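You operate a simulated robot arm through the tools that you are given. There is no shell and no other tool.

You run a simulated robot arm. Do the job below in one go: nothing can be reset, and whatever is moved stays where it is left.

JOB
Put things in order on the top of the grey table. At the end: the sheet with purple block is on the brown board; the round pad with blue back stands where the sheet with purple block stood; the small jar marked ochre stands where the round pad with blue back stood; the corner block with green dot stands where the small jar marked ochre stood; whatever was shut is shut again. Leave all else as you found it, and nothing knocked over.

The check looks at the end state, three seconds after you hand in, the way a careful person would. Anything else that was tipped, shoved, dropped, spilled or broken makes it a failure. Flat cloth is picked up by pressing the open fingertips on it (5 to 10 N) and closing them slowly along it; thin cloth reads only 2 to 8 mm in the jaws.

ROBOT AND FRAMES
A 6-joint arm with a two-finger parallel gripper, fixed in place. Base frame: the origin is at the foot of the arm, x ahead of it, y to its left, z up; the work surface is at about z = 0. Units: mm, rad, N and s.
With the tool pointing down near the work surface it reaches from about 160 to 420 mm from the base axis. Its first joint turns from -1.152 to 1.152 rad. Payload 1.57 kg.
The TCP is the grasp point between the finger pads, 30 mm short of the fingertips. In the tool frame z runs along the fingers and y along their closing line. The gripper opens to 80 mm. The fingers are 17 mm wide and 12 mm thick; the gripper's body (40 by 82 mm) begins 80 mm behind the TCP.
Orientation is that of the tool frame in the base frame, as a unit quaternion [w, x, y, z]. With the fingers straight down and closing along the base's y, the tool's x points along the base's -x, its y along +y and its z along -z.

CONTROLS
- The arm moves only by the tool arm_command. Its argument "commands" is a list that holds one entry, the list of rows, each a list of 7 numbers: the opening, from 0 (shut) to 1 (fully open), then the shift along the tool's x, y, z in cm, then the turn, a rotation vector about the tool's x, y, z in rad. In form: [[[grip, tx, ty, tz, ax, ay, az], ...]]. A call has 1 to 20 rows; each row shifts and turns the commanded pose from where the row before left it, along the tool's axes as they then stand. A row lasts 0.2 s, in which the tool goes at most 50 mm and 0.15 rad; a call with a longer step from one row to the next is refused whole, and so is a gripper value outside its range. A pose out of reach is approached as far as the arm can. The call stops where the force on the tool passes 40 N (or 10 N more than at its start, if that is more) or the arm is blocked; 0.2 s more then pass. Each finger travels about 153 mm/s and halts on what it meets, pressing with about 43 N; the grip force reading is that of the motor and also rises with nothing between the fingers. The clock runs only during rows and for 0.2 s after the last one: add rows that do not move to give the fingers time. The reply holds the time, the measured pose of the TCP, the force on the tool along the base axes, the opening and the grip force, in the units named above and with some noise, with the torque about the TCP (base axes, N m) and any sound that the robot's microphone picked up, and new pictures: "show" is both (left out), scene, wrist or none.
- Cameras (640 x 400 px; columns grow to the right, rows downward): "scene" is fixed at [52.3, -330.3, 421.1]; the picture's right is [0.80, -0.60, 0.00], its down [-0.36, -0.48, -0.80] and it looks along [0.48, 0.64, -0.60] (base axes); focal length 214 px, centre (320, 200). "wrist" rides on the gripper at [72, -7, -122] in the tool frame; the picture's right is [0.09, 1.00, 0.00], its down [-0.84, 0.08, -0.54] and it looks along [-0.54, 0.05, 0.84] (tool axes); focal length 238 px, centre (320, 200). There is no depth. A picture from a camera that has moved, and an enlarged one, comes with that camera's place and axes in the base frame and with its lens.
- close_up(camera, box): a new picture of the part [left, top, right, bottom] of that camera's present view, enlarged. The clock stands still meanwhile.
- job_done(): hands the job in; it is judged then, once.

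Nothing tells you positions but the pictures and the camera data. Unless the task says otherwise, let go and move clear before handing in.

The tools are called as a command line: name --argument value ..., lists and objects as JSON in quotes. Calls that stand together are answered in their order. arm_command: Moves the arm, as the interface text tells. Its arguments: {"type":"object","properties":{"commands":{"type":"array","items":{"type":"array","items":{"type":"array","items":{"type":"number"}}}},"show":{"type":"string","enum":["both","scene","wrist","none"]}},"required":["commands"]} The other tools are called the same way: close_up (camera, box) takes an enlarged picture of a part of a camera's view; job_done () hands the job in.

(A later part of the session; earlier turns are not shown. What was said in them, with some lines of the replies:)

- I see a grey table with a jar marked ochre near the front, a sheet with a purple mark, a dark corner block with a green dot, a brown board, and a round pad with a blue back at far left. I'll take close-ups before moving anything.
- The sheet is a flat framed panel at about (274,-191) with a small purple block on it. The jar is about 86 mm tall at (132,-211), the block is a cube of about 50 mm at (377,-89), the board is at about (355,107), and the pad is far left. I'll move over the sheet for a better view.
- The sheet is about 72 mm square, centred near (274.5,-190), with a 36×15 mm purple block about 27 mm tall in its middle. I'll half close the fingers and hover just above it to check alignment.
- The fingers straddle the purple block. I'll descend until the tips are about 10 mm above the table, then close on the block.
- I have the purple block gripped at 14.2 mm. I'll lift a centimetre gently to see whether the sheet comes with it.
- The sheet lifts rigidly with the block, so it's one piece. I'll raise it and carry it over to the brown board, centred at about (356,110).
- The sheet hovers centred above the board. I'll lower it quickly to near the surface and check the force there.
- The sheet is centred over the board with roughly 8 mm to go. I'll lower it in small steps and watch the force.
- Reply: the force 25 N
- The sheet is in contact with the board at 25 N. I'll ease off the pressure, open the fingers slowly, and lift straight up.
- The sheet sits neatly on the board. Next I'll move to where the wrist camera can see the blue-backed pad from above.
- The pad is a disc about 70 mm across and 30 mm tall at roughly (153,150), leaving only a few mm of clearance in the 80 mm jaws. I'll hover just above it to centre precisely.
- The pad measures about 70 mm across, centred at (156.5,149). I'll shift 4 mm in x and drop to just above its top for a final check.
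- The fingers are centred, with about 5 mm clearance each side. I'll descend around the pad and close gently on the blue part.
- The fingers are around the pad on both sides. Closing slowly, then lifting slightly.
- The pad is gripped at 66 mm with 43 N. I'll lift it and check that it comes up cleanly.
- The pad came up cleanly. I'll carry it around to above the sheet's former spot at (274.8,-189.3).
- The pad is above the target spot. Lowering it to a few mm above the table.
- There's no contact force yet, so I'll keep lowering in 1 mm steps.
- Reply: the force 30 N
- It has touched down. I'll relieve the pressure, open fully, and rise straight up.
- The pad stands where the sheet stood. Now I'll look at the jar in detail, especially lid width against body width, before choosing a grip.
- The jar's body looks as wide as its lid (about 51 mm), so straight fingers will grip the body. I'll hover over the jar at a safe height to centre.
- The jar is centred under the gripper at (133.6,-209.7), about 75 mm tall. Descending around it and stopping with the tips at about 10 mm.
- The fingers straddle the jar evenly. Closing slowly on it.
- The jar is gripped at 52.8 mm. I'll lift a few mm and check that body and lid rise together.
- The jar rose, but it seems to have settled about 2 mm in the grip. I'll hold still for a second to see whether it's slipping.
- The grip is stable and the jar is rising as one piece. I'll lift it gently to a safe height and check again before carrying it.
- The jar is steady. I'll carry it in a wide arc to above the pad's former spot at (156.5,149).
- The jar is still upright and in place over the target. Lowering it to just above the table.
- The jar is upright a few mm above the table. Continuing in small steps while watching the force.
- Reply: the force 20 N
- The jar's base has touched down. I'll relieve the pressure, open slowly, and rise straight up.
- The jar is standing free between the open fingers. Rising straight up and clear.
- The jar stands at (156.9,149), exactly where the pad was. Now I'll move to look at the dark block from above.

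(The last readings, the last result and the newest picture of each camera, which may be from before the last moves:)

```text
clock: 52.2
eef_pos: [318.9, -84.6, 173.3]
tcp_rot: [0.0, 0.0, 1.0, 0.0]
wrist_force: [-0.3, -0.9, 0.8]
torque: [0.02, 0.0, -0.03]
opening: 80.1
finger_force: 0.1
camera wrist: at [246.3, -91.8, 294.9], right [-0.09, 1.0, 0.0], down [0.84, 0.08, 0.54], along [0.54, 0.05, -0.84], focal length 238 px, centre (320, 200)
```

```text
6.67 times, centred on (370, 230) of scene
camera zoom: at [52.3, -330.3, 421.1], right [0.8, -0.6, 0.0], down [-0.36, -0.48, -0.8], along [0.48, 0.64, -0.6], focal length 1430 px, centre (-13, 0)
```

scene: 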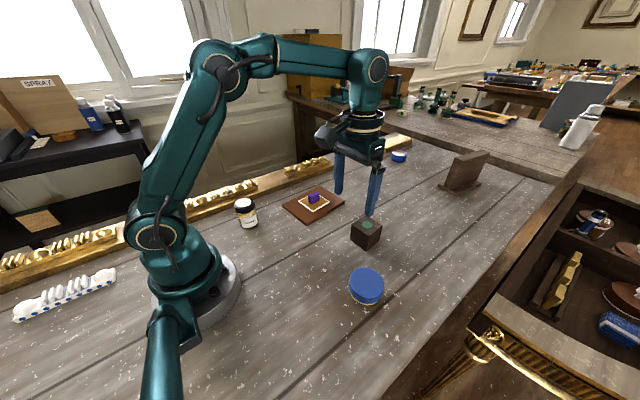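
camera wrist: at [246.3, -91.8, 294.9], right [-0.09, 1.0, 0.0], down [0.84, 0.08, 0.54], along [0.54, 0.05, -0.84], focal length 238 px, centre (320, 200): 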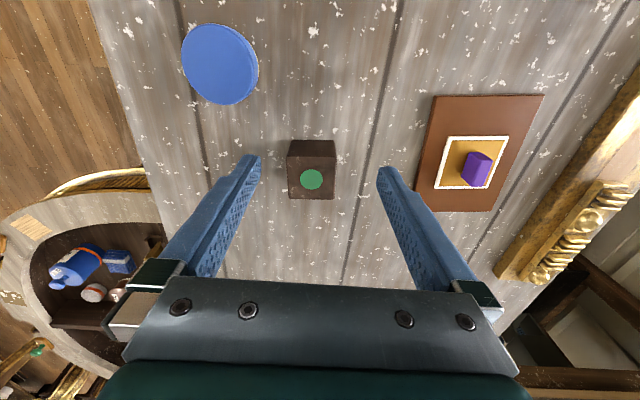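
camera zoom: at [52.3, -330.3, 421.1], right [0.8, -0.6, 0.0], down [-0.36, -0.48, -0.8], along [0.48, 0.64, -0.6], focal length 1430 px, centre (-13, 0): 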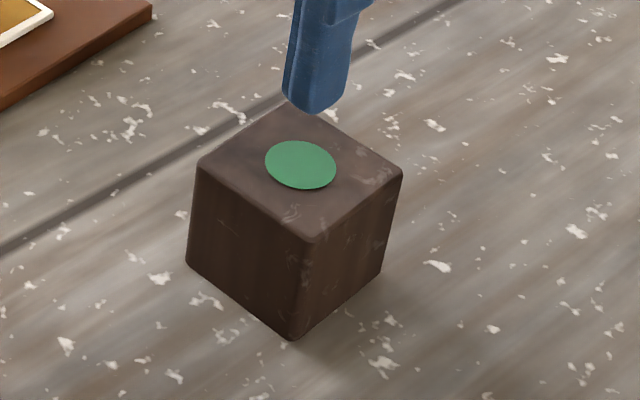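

The block is about 55 mm wide and 51 mm tall, centred at (377,-90) and turned about 4°. I'll align the gripper and hover just above it.

arm_command --commands '[[[1, 0, 0, 0, 0, 0, -0.077], [1, -1.93, -0.32, 2.4, 0, 0, 0], [1, -1.93, -0.32, 2.4, 0, 0, 0], [1, -1.93, -0.32, 2.4, 0, 0, 0], [1, 0, 0, 0, 0, 0, 0]]]' --show "both"

close_up --camera "wrist" --box '[240, 100, 400, 220]'

close_up --camera "scene" --box '[320, 180, 420, 260]'

```text
clock: 53.4
eef_pos: [378.2, -90.1, 101.9]
tcp_rot: [0.0, -0.039, 0.999, -0.001]
wrist_force: [-0.5, 0.0, -0.9]
torque: [0.01, 0.01, 0.04]
opening: 79.8
finger_force: 0.1
camera wrist: at [306.7, -101.7, 223.6], right [-0.17, 0.99, 0.0], down [0.83, 0.14, 0.54], along [0.53, 0.09, -0.84], focal length 238 px, centre (320, 200)
```

scene: 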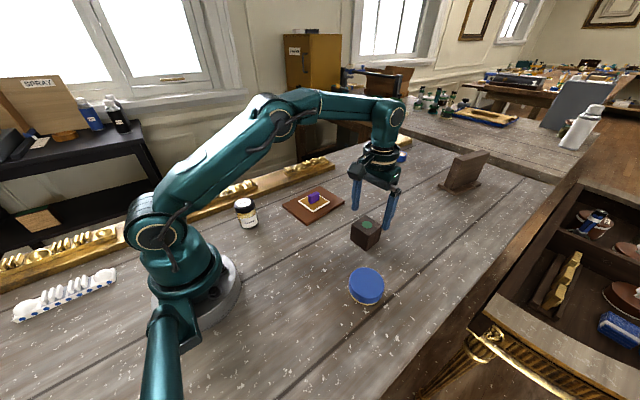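
wrist: 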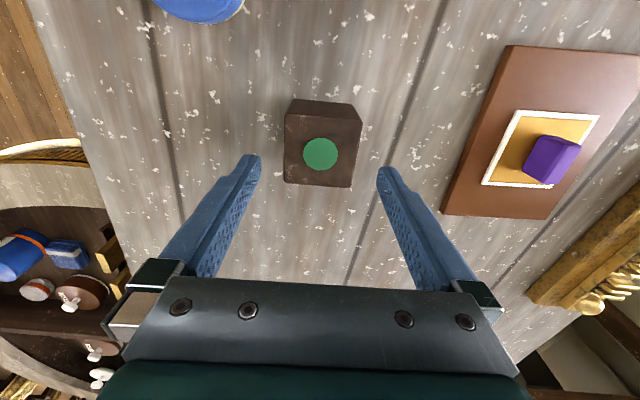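

```text
3.33 times, centred on (320, 160) of wrist
camera zoom: at [306.7, -101.7, 223.6], right [-0.17, 0.99, 0.0], down [0.83, 0.14, 0.54], along [0.53, 0.09, -0.84], focal length 794 px, centre (320, 333)
```

zoom: 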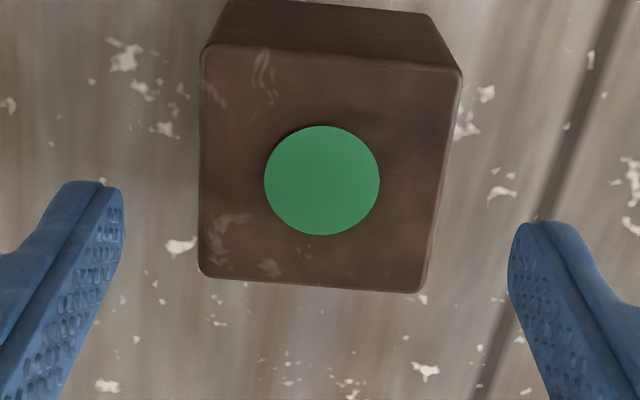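

```text
5.00 times, centred on (370, 220) of scene
camera zoom: at [52.3, -330.3, 421.1], right [0.8, -0.6, 0.0], down [-0.36, -0.48, -0.8], along [0.48, 0.64, -0.6], focal length 1072 px, centre (70, 100)
```

zoom: 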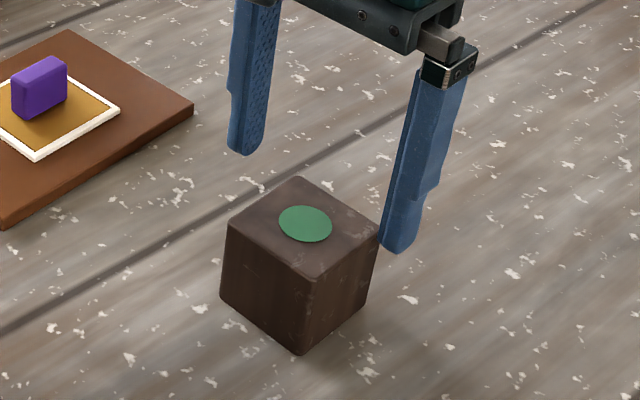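

The gripper is aligned with the block and has about 12 mm of clearance each side. Descending around it.

arm_command --commands '[[[1, 0.15, 0, 2.0, 0, 0, 0], [1, 0, 0, 2.0, 0, 0, 0], [1, 0, 0, 1.5, 0, 0, 0], [1, 0, 0, 0.6, 0, 0, 0], [1, 0, 0, 0, 0, 0, 0]]]' --show "both"

close_up --camera "scene" --box '[320, 180, 420, 260]'

```text
clock: 54.6
eef_pos: [377.8, -91.0, 40.1]
tcp_rot: [0.0, -0.038, 0.999, -0.001]
wrist_force: [0.2, 0.9, 0.6]
torque: [0.0, 0.02, 0.0]
opening: 80.0
finger_force: 0.1
camera wrist: at [305.6, -102.0, 162.8], right [-0.17, 0.99, 0.0], down [0.83, 0.14, 0.54], along [0.53, 0.09, -0.84], focal length 238 px, centre (320, 200)
```

scene: 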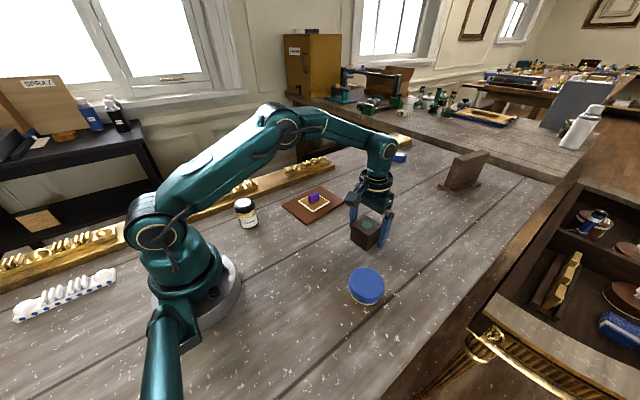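
wrist: 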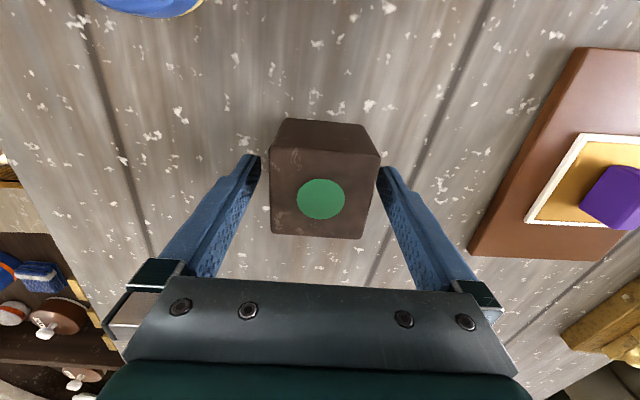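

```text
5.00 times, centred on (370, 220) of scene
camera zoom: at [52.3, -330.3, 421.1], right [0.8, -0.6, 0.0], down [-0.36, -0.48, -0.8], along [0.48, 0.64, -0.6], focal length 1072 px, centre (70, 100)
```

zoom: 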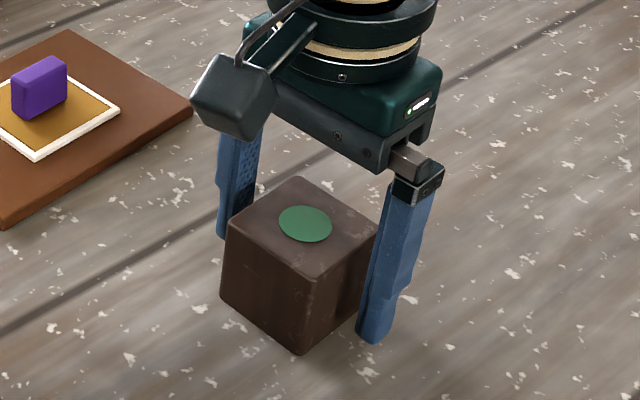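

Both fingers are around the block and clear of the table. Closing slowly, then lifting slightly.

arm_command --commands '[[[0.9, 0, 0, 0, 0, 0, 0], [0.82, 0, 0, 0, 0, 0, 0], [0.77, 0, 0, 0, 0, 0, 0], [0.73, 0, 0, 0, 0, 0, 0], [0.7, 0, 0, 0, 0, 0, 0], [0.67, 0, 0, 0, 0, 0, 0], [0.64, 0, 0, 0, 0, 0, 0], [0.61, 0, 0, 0, 0, 0, 0], [0.58, 0, 0, 0, 0, 0, 0], [0.55, 0, 0, 0, 0, 0, 0], [0.55, 0, 0, 0, 0, 0, 0]]]' --show "none"

close_up --camera "wrist" --box '[240, 100, 400, 250]'

close_up --camera "scene" --box '[320, 180, 420, 260]'

```text
clock: 57.0
eef_pos: [377.4, -89.5, 41.6]
tcp_rot: [0.0, -0.039, 0.999, -0.001]
wrist_force: [-0.3, -0.1, 2.0]
torque: [0.05, 0.01, 0.01]
opening: 55.4
finger_force: 43.2
```

```text
2.67 times, centred on (320, 175) of wrist
camera zoom: at [305.6, -102.0, 163.1], right [-0.17, 0.99, 0.0], down [0.83, 0.14, 0.54], along [0.53, 0.09, -0.84], focal length 636 px, centre (320, 267)
```

zoom: 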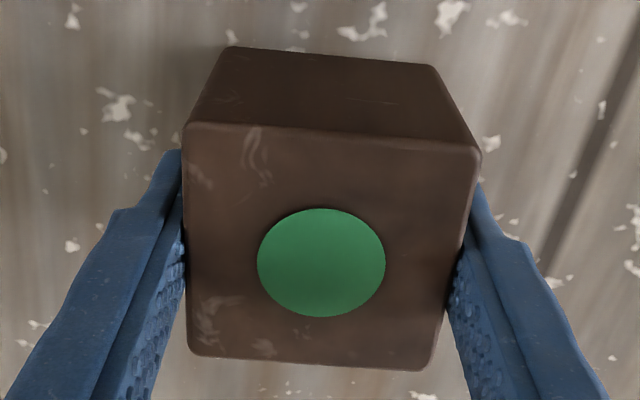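

```text
5.00 times, centred on (370, 220) of scene
camera zoom: at [52.3, -330.3, 421.1], right [0.8, -0.6, 0.0], down [-0.36, -0.48, -0.8], along [0.48, 0.64, -0.6], focal length 1072 px, centre (70, 100)
```

zoom: 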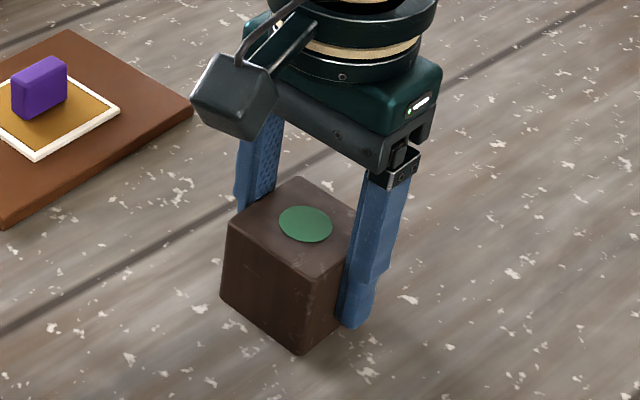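

The block is held at 55.4 mm. Lifting gently.

arm_command --commands '[[[0.52, 0, 0, -0.3, 0, 0, 0], [0.52, 0, 0, -0.7, 0, 0, 0], [0.52, 0, 0, -1.5, 0, 0, 0], [0.52, 0, 0, 0, 0, 0, 0], [0.52, 0, 0, 0, 0, 0, 0]]]' --show "none"

close_up --camera "wrist" --box '[240, 100, 400, 250]'

close_up --camera "scene" --box '[320, 180, 420, 260]'

```text
clock: 58.2
eef_pos: [378.4, -89.6, 67.2]
tcp_rot: [0.0, -0.039, 0.999, 0.0]
wrist_force: [-0.3, 1.3, -0.5]
torque: [-0.01, -0.02, -0.01]
opening: 55.3
finger_force: 43.0
```

```text
2.67 times, centred on (320, 175) of wrist
camera zoom: at [305.9, -101.9, 187.7], right [-0.17, 0.99, 0.0], down [0.83, 0.14, 0.54], along [0.53, 0.09, -0.84], focal length 636 px, centre (320, 267)
```

zoom: 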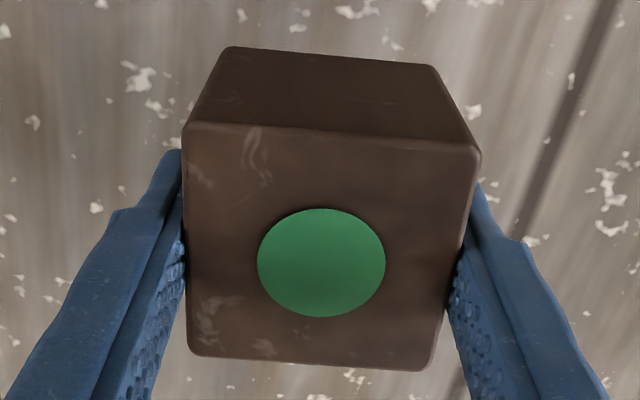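

```text
5.00 times, centred on (370, 220) of scene
camera zoom: at [52.3, -330.3, 421.1], right [0.8, -0.6, 0.0], down [-0.36, -0.48, -0.8], along [0.48, 0.64, -0.6], focal length 1072 px, centre (70, 100)
```

zoom: 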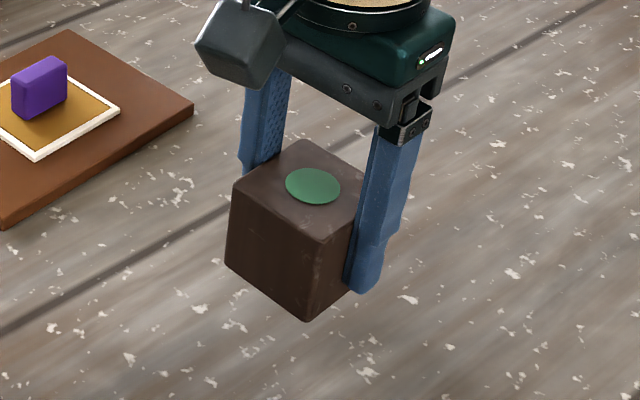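

The block is lifted and steady. I'll raise it and carry it to above the jar's former spot at (133.6,-209.7).

arm_command --commands '[[[0.52, 0, 0, -2.0, 0, 0, 0], [0.52, 0, 0, -3.0, 0, 0, 0], [0.52, 0, 0, -2.0, 0, 0, 0], [0.52, 1.4, -0.562, 0, 0, 0, 0], [0.52, 3.115, -1.25, 0, 0, 0, 0], [0.52, 3.115, -1.25, 0, 0, 0, 0], [0.52, 3.115, -1.25, 0, 0, 0, 0], [0.52, 3.115, -1.25, 0, 0, 0, 0], [0.52, 3.115, -1.25, 0, 0, 0, 0], [0.52, 3.115, -1.25, 0, 0, 0, 0], [0.52, 3.115, -1.25, 0, 0, 0, 0], [0.52, 2.0, -0.81, 0, 0, 0, 0], [0.52, 0, 0, 0, 0, 0, 0], [0.52, 0, 0, 0, 0, 0, 0]]]' --show "both"

close_up --camera "wrist" --box '[240, 100, 400, 250]'

```text
clock: 61.2
eef_pos: [134.9, -210.1, 137.0]
tcp_rot: [0.0, -0.039, 0.999, -0.001]
wrist_force: [-0.6, -0.3, -0.8]
torque: [0.01, -0.03, 0.02]
opening: 55.3
finger_force: 43.1
camera wrist: at [61.8, -222.1, 258.1], right [-0.17, 0.99, 0.0], down [0.83, 0.14, 0.54], along [0.53, 0.09, -0.84], focal length 238 px, centre (320, 200)
```

scene: 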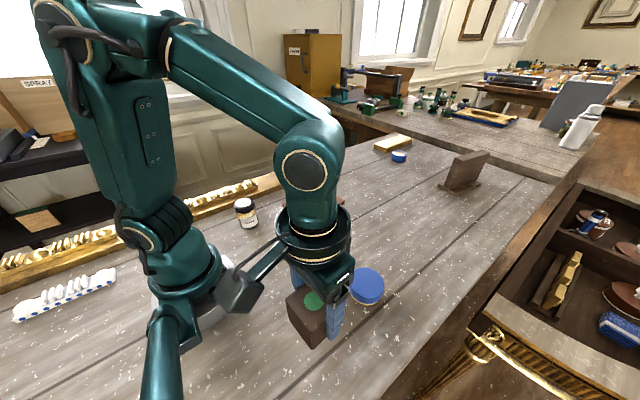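
wrist: 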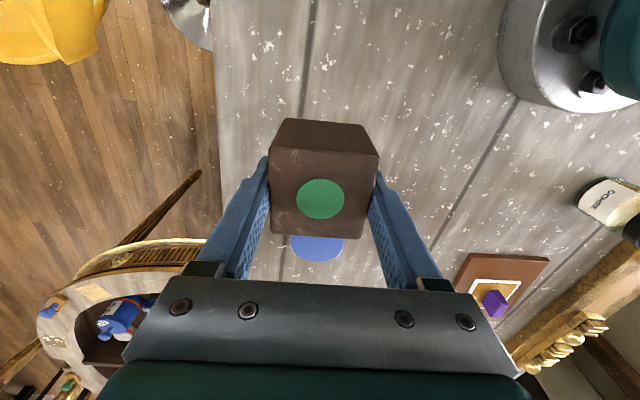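

```text
2.67 times, centred on (320, 175) of wrist
camera zoom: at [61.8, -222.1, 258.1], right [-0.17, 0.99, 0.0], down [0.83, 0.14, 0.54], along [0.53, 0.09, -0.84], focal length 636 px, centre (320, 267)
```

zoom: 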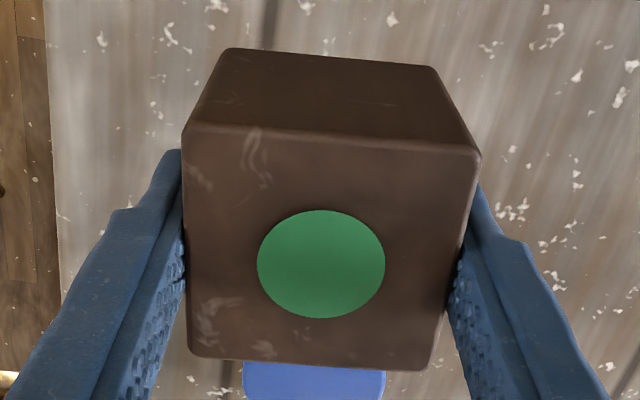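

The block is over the jar's former spot. Lowering it to just above the table.

arm_command --commands '[[[0.52, 0, 0, 2.0, 0, 0, 0], [0.52, 0, 0, 2.5, 0, 0, 0], [0.52, 0, 0, 2.5, 0, 0, 0], [0.52, 0, 0, 1.2, 0, 0, 0], [0.52, 0, 0, 0.7, 0, 0, 0], [0.52, 0, 0, 0, 0, 0, 0]]]' --show "none"

close_up --camera "scene" --box '[270, 270, 370, 380]'

close_up --camera "wrist" --box '[240, 100, 400, 250]'

```text
clock: 62.6
eef_pos: [133.6, -210.9, 47.2]
tcp_rot: [-0.001, -0.038, 0.999, 0.0]
wrist_force: [0.2, 0.4, -1.5]
torque: [-0.01, -0.01, -0.03]
opening: 55.4
finger_force: 43.6
```

```text
3.64 times, centred on (320, 325) of scene
camera zoom: at [52.3, -330.3, 421.1], right [0.8, -0.6, 0.0], down [-0.36, -0.48, -0.8], along [0.48, 0.64, -0.6], focal length 780 px, centre (320, -254)
```

zoom: 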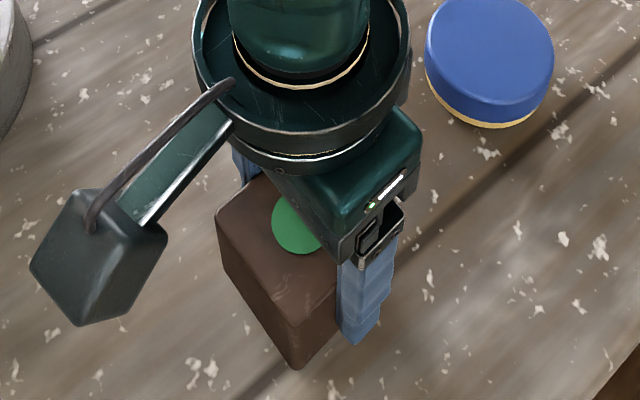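

```text
2.67 times, centred on (320, 175) of wrist
camera zoom: at [61.9, -222.0, 168.3], right [-0.17, 0.99, 0.0], down [0.83, 0.14, 0.54], along [0.53, 0.09, -0.84], focal length 636 px, centre (320, 267)
```

zoom: 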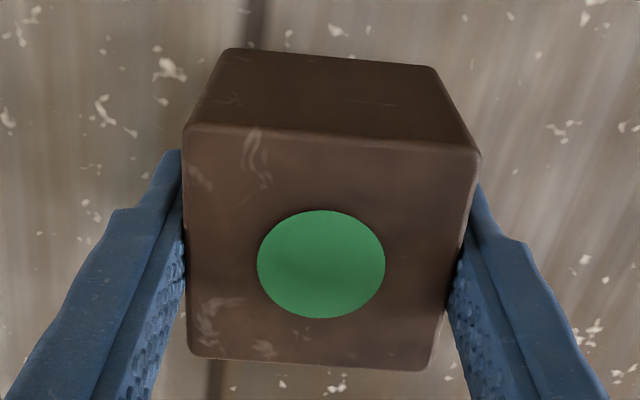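

Still no contact, with about 5 mm to go. Lowering in small steps.

arm_command --commands '[[[0.52, 0, 0, 0.15, 0, 0, 0], [0.52, 0, 0, 0.15, 0, 0, 0], [0.52, 0, 0, 0.1, 0, 0, 0], [0.52, 0, 0, 0, 0, 0, 0]]]' --show "none"

```text
clock: 63.6
eef_pos: [134.3, -211.7, 43.0]
tcp_rot: [0.001, -0.039, 0.999, -0.001]
wrist_force: [-0.3, -0.2, -0.7]
torque: [0.0, 0.0, 0.0]
opening: 55.2
finger_force: 43.0
```

arm_command --commands '[[[0.52, 0, 0, 0.1, 0, 0, 0], [0.52, 0, 0, 0.05, 0, 0, 0], [0.52, 0, 0, 0, 0, 0, 0]]]' --show "none"

```text
clock: 64.4
eef_pos: [134.6, -210.6, 41.3]
tcp_rot: [0.0, -0.039, 0.999, -0.001]
wrist_force: [0.5, -0.3, -0.3]
torque: [0.0, 0.01, -0.01]
opening: 55.2
finger_force: 43.8
```

arm_command --commands '[[[0.52, 0, 0, 0.05, 0, 0, 0], [0.52, 0, 0, 0.05, 0, 0, 0], [0.52, 0, 0, 0, 0, 0, 0]]]' --show "none"

close_up --camera "scene" --box '[270, 270, 370, 380]'

```text
clock: 65.2
eef_pos: [134.1, -210.7, 40.3]
tcp_rot: [0.001, -0.039, 0.999, -0.001]
wrist_force: [1.4, 10.0, 35.9]
torque: [0.32, 0.28, -0.09]
opening: 55.5
finger_force: 42.9
```

```text
3.64 times, centred on (320, 325) of scene
camera zoom: at [52.3, -330.2, 421.2], right [0.8, -0.6, 0.0], down [-0.36, -0.48, -0.8], along [0.48, 0.64, -0.6], focal length 780 px, centre (320, -254)
```

zoom: 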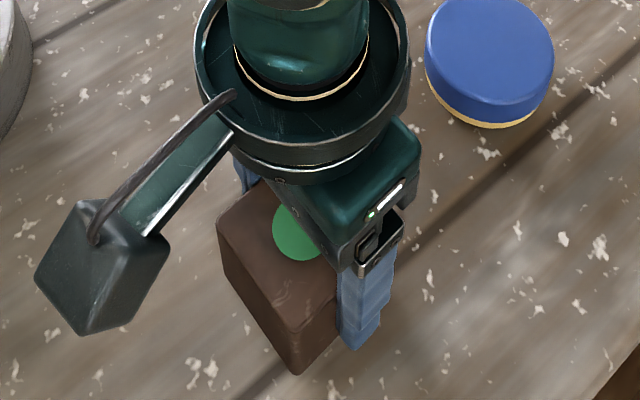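

The block has touched down. I'll ease the pressure, open slowly, and rise straight up.

arm_command --commands '[[[0.52, 0, 0, -0.08, 0, 0, 0], [0.58, 0, 0, 0, 0, 0, 0], [0.68, 0, 0, 0, 0, 0, 0], [0.73, 0, 0, 0, 0, 0, 0], [0.8, 0, 0, 0, 0, 0, 0], [0.9, 0, 0, 0, 0, 0, 0], [1, 0, 0, 0, 0, 0, 0], [1, 0, 0, 0, 0, 0, 0], [1, 0, 0, -1.0, 0, 0, 0], [1, 0, 0, -2.0, 0, 0, 0], [1, 0, 0, -3.0, 0, 0, 0], [1, 0, 0, -4.0, 0, 0, 0], [1, 0, 0, -3.0, 0, 0, 0], [1, 0, 0, 0, 0, 0, 0]]]' --show "both"

close_up --camera "wrist" --box '[240, 80, 400, 200]'

close_up --camera "scene" --box '[270, 270, 410, 380]'

```text
clock: 68.2
eef_pos: [133.1, -209.1, 172.4]
tcp_rot: [0.0, -0.038, 0.999, 0.0]
wrist_force: [-0.2, 0.5, -0.3]
torque: [-0.01, 0.04, 0.0]
opening: 79.8
finger_force: 0.1
camera wrist: at [60.7, -221.6, 293.2], right [-0.17, 0.99, 0.0], down [0.83, 0.14, 0.54], along [0.53, 0.09, -0.84], focal length 238 px, centre (320, 200)
```

scene: 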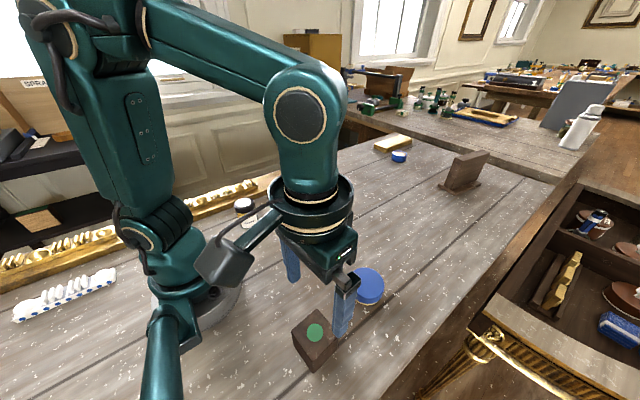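
wrist: 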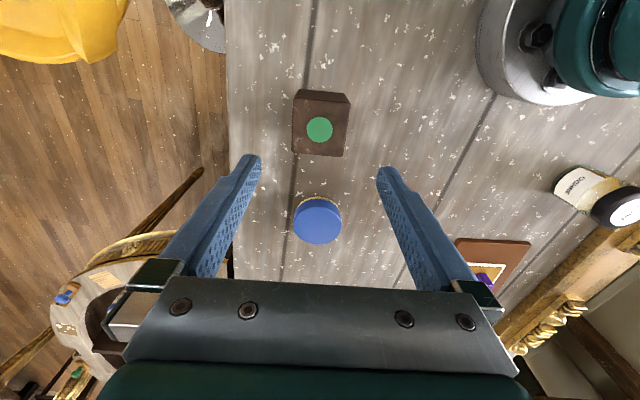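

```text
3.33 times, centred on (320, 140) of wrist
camera zoom: at [60.7, -221.6, 293.2], right [-0.17, 0.99, 0.0], down [0.83, 0.14, 0.54], along [0.53, 0.09, -0.84], focal length 794 px, centre (320, 400)
```

zoom: 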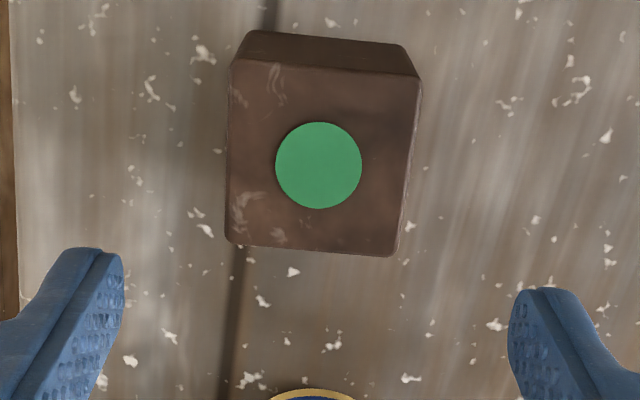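

```text
3.64 times, centred on (340, 325) of scene
camera zoom: at [52.3, -330.3, 421.1], right [0.8, -0.6, 0.0], down [-0.36, -0.48, -0.8], along [0.48, 0.64, -0.6], focal length 780 px, centre (247, -254)
```

zoom: 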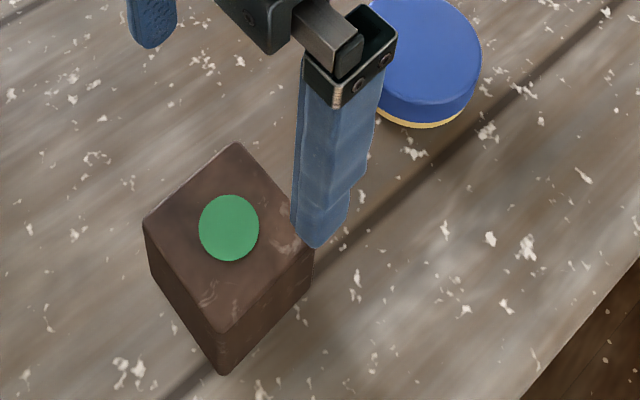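

The block stands where the jar was. I'll retreat to the starting pose and inspect the whole scene.

arm_command --commands '[[[1, 0, 0, -3.0, 0, 0, 0.077], [1, -1.49, 2.28, -1.5, 0, 0, 0], [1, -1.49, 2.28, -1.5, 0, 0, 0], [1, -1.49, 2.28, -1.5, 0, 0, 0], [1, -1.49, 2.28, -1.5, 0, 0, 0], [1, -1.49, 2.28, -1.5, 0, 0, 0], [1, 0, 0, 0, 0, 0, 0], [1, 0, 0, 0, 0, 0, 0]]]' --show "both"

close_up --camera "wrist" --box '[190, 0, 350, 230]'

close_up --camera "wrist" --box '[360, 20, 560, 250]'

close_up --camera "scene" --box '[220, 170, 400, 270]'

close_up --camera "scene" --box '[280, 250, 440, 370]'

```text
clock: 70.0
eef_pos: [206.8, -95.3, 276.0]
tcp_rot: [0.0, 0.0, 1.0, -0.001]
wrist_force: [0.7, 0.2, 0.3]
torque: [0.01, -0.02, 0.02]
opening: 79.8
finger_force: 0.0
camera wrist: at [134.3, -102.1, 398.2], right [-0.09, 1.0, 0.0], down [0.84, 0.08, 0.54], along [0.54, 0.05, -0.84], focal length 238 px, centre (320, 200)
```

scene: 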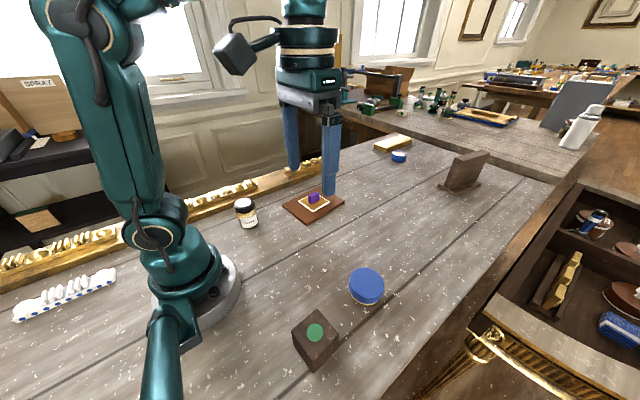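
wrist: 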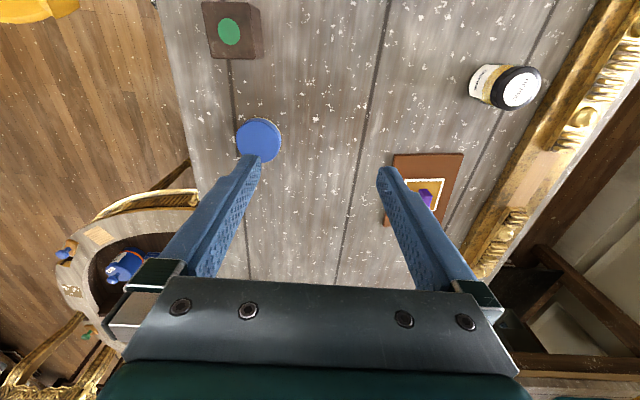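

```text
1.74 times, centred on (270, 115) of wrist
camera zoom: at [134.3, -102.1, 398.2], right [-0.09, 1.0, 0.0], down [0.84, 0.08, 0.54], along [0.54, 0.05, -0.84], focal length 414 px, centre (407, 348)
```

zoom: 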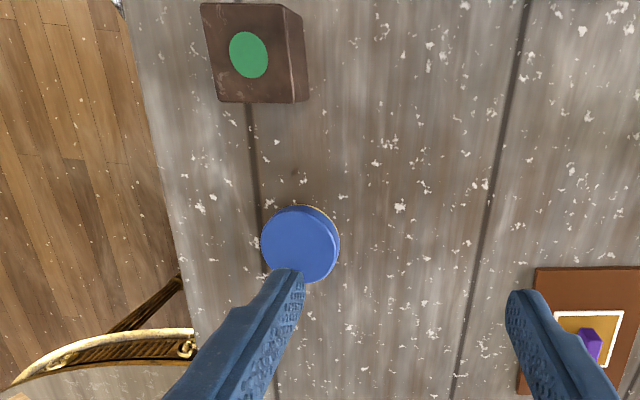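

```text
1.74 times, centred on (460, 135) of wrist
camera zoom: at [134.3, -102.1, 398.2], right [-0.09, 1.0, 0.0], down [0.84, 0.08, 0.54], along [0.54, 0.05, -0.84], focal length 414 px, centre (76, 313)
```

zoom: 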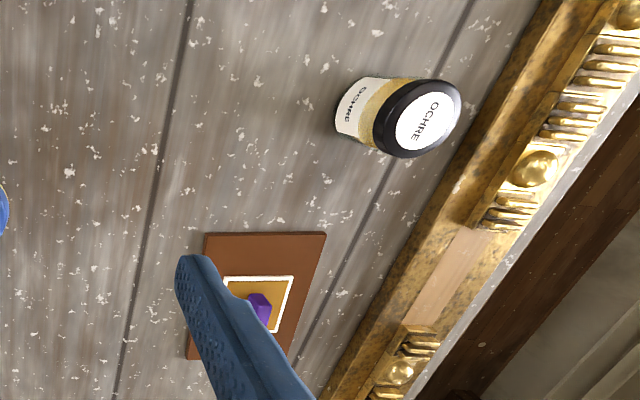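

```text
3.56 times, centred on (310, 220) of scene
camera zoom: at [52.3, -330.3, 421.1], right [0.8, -0.6, 0.0], down [-0.36, -0.48, -0.8], along [0.48, 0.64, -0.6], focal length 763 px, centre (356, 129)
```

zoom: 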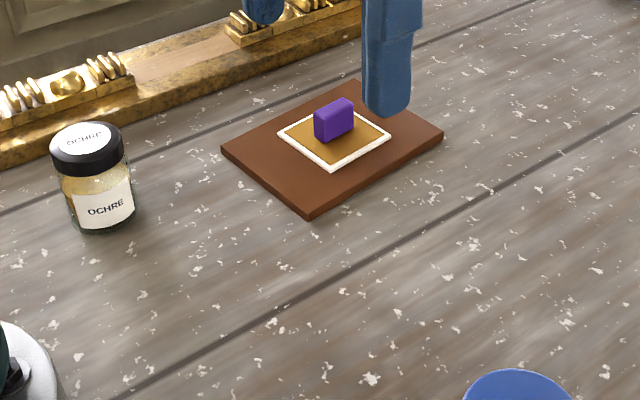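

```text
3.33 times, centred on (360, 310) of scene
camera zoom: at [52.3, -330.3, 421.1], right [0.8, -0.6, 0.0], down [-0.36, -0.48, -0.8], along [0.48, 0.64, -0.6], focal length 715 px, centre (187, -167)
```

zoom: 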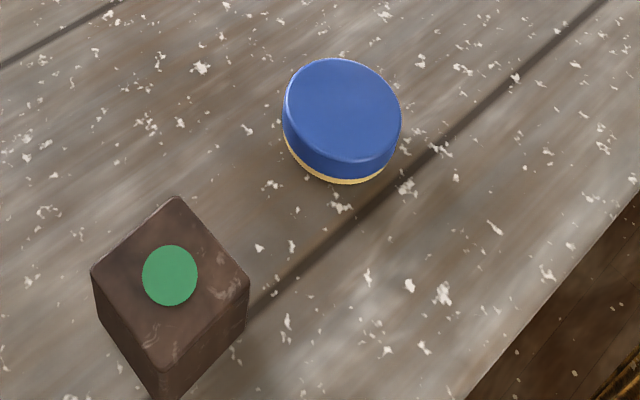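

Everything is in place:
- The sheet is on the brown board, and the board hasn't moved.
- The pad is where the sheet was.
- The jar is upright where the pad was.
- The block is where the jar was.

Nothing was opened, nothing else was touched, and the arm is clear, so I'm handing in.

job_done

```text
The job is handed in.
```

I moved all four items to where you asked and handed the job in. I haven't seen the result of the check.

- **Sheet with purple block:** it lies flat near the middle of the brown board, and the board hasn't moved.
- **Round pad with blue back:** it stands where the sheet was.
- **Small jar marked ochre:** it stands upright with its lid on, where the pad was. It slipped about 2 mm in the grip when I first lifted it, then held steady.
- **Corner block with green dot:** it stands where the jar was, within about 2 mm by my estimate from the pictures.

I opened nothing, so there was nothing to shut. The last pictures showed nothing else on the table moved or knocked over. The fingers are open and the arm is back at its starting pose, clear of everything.
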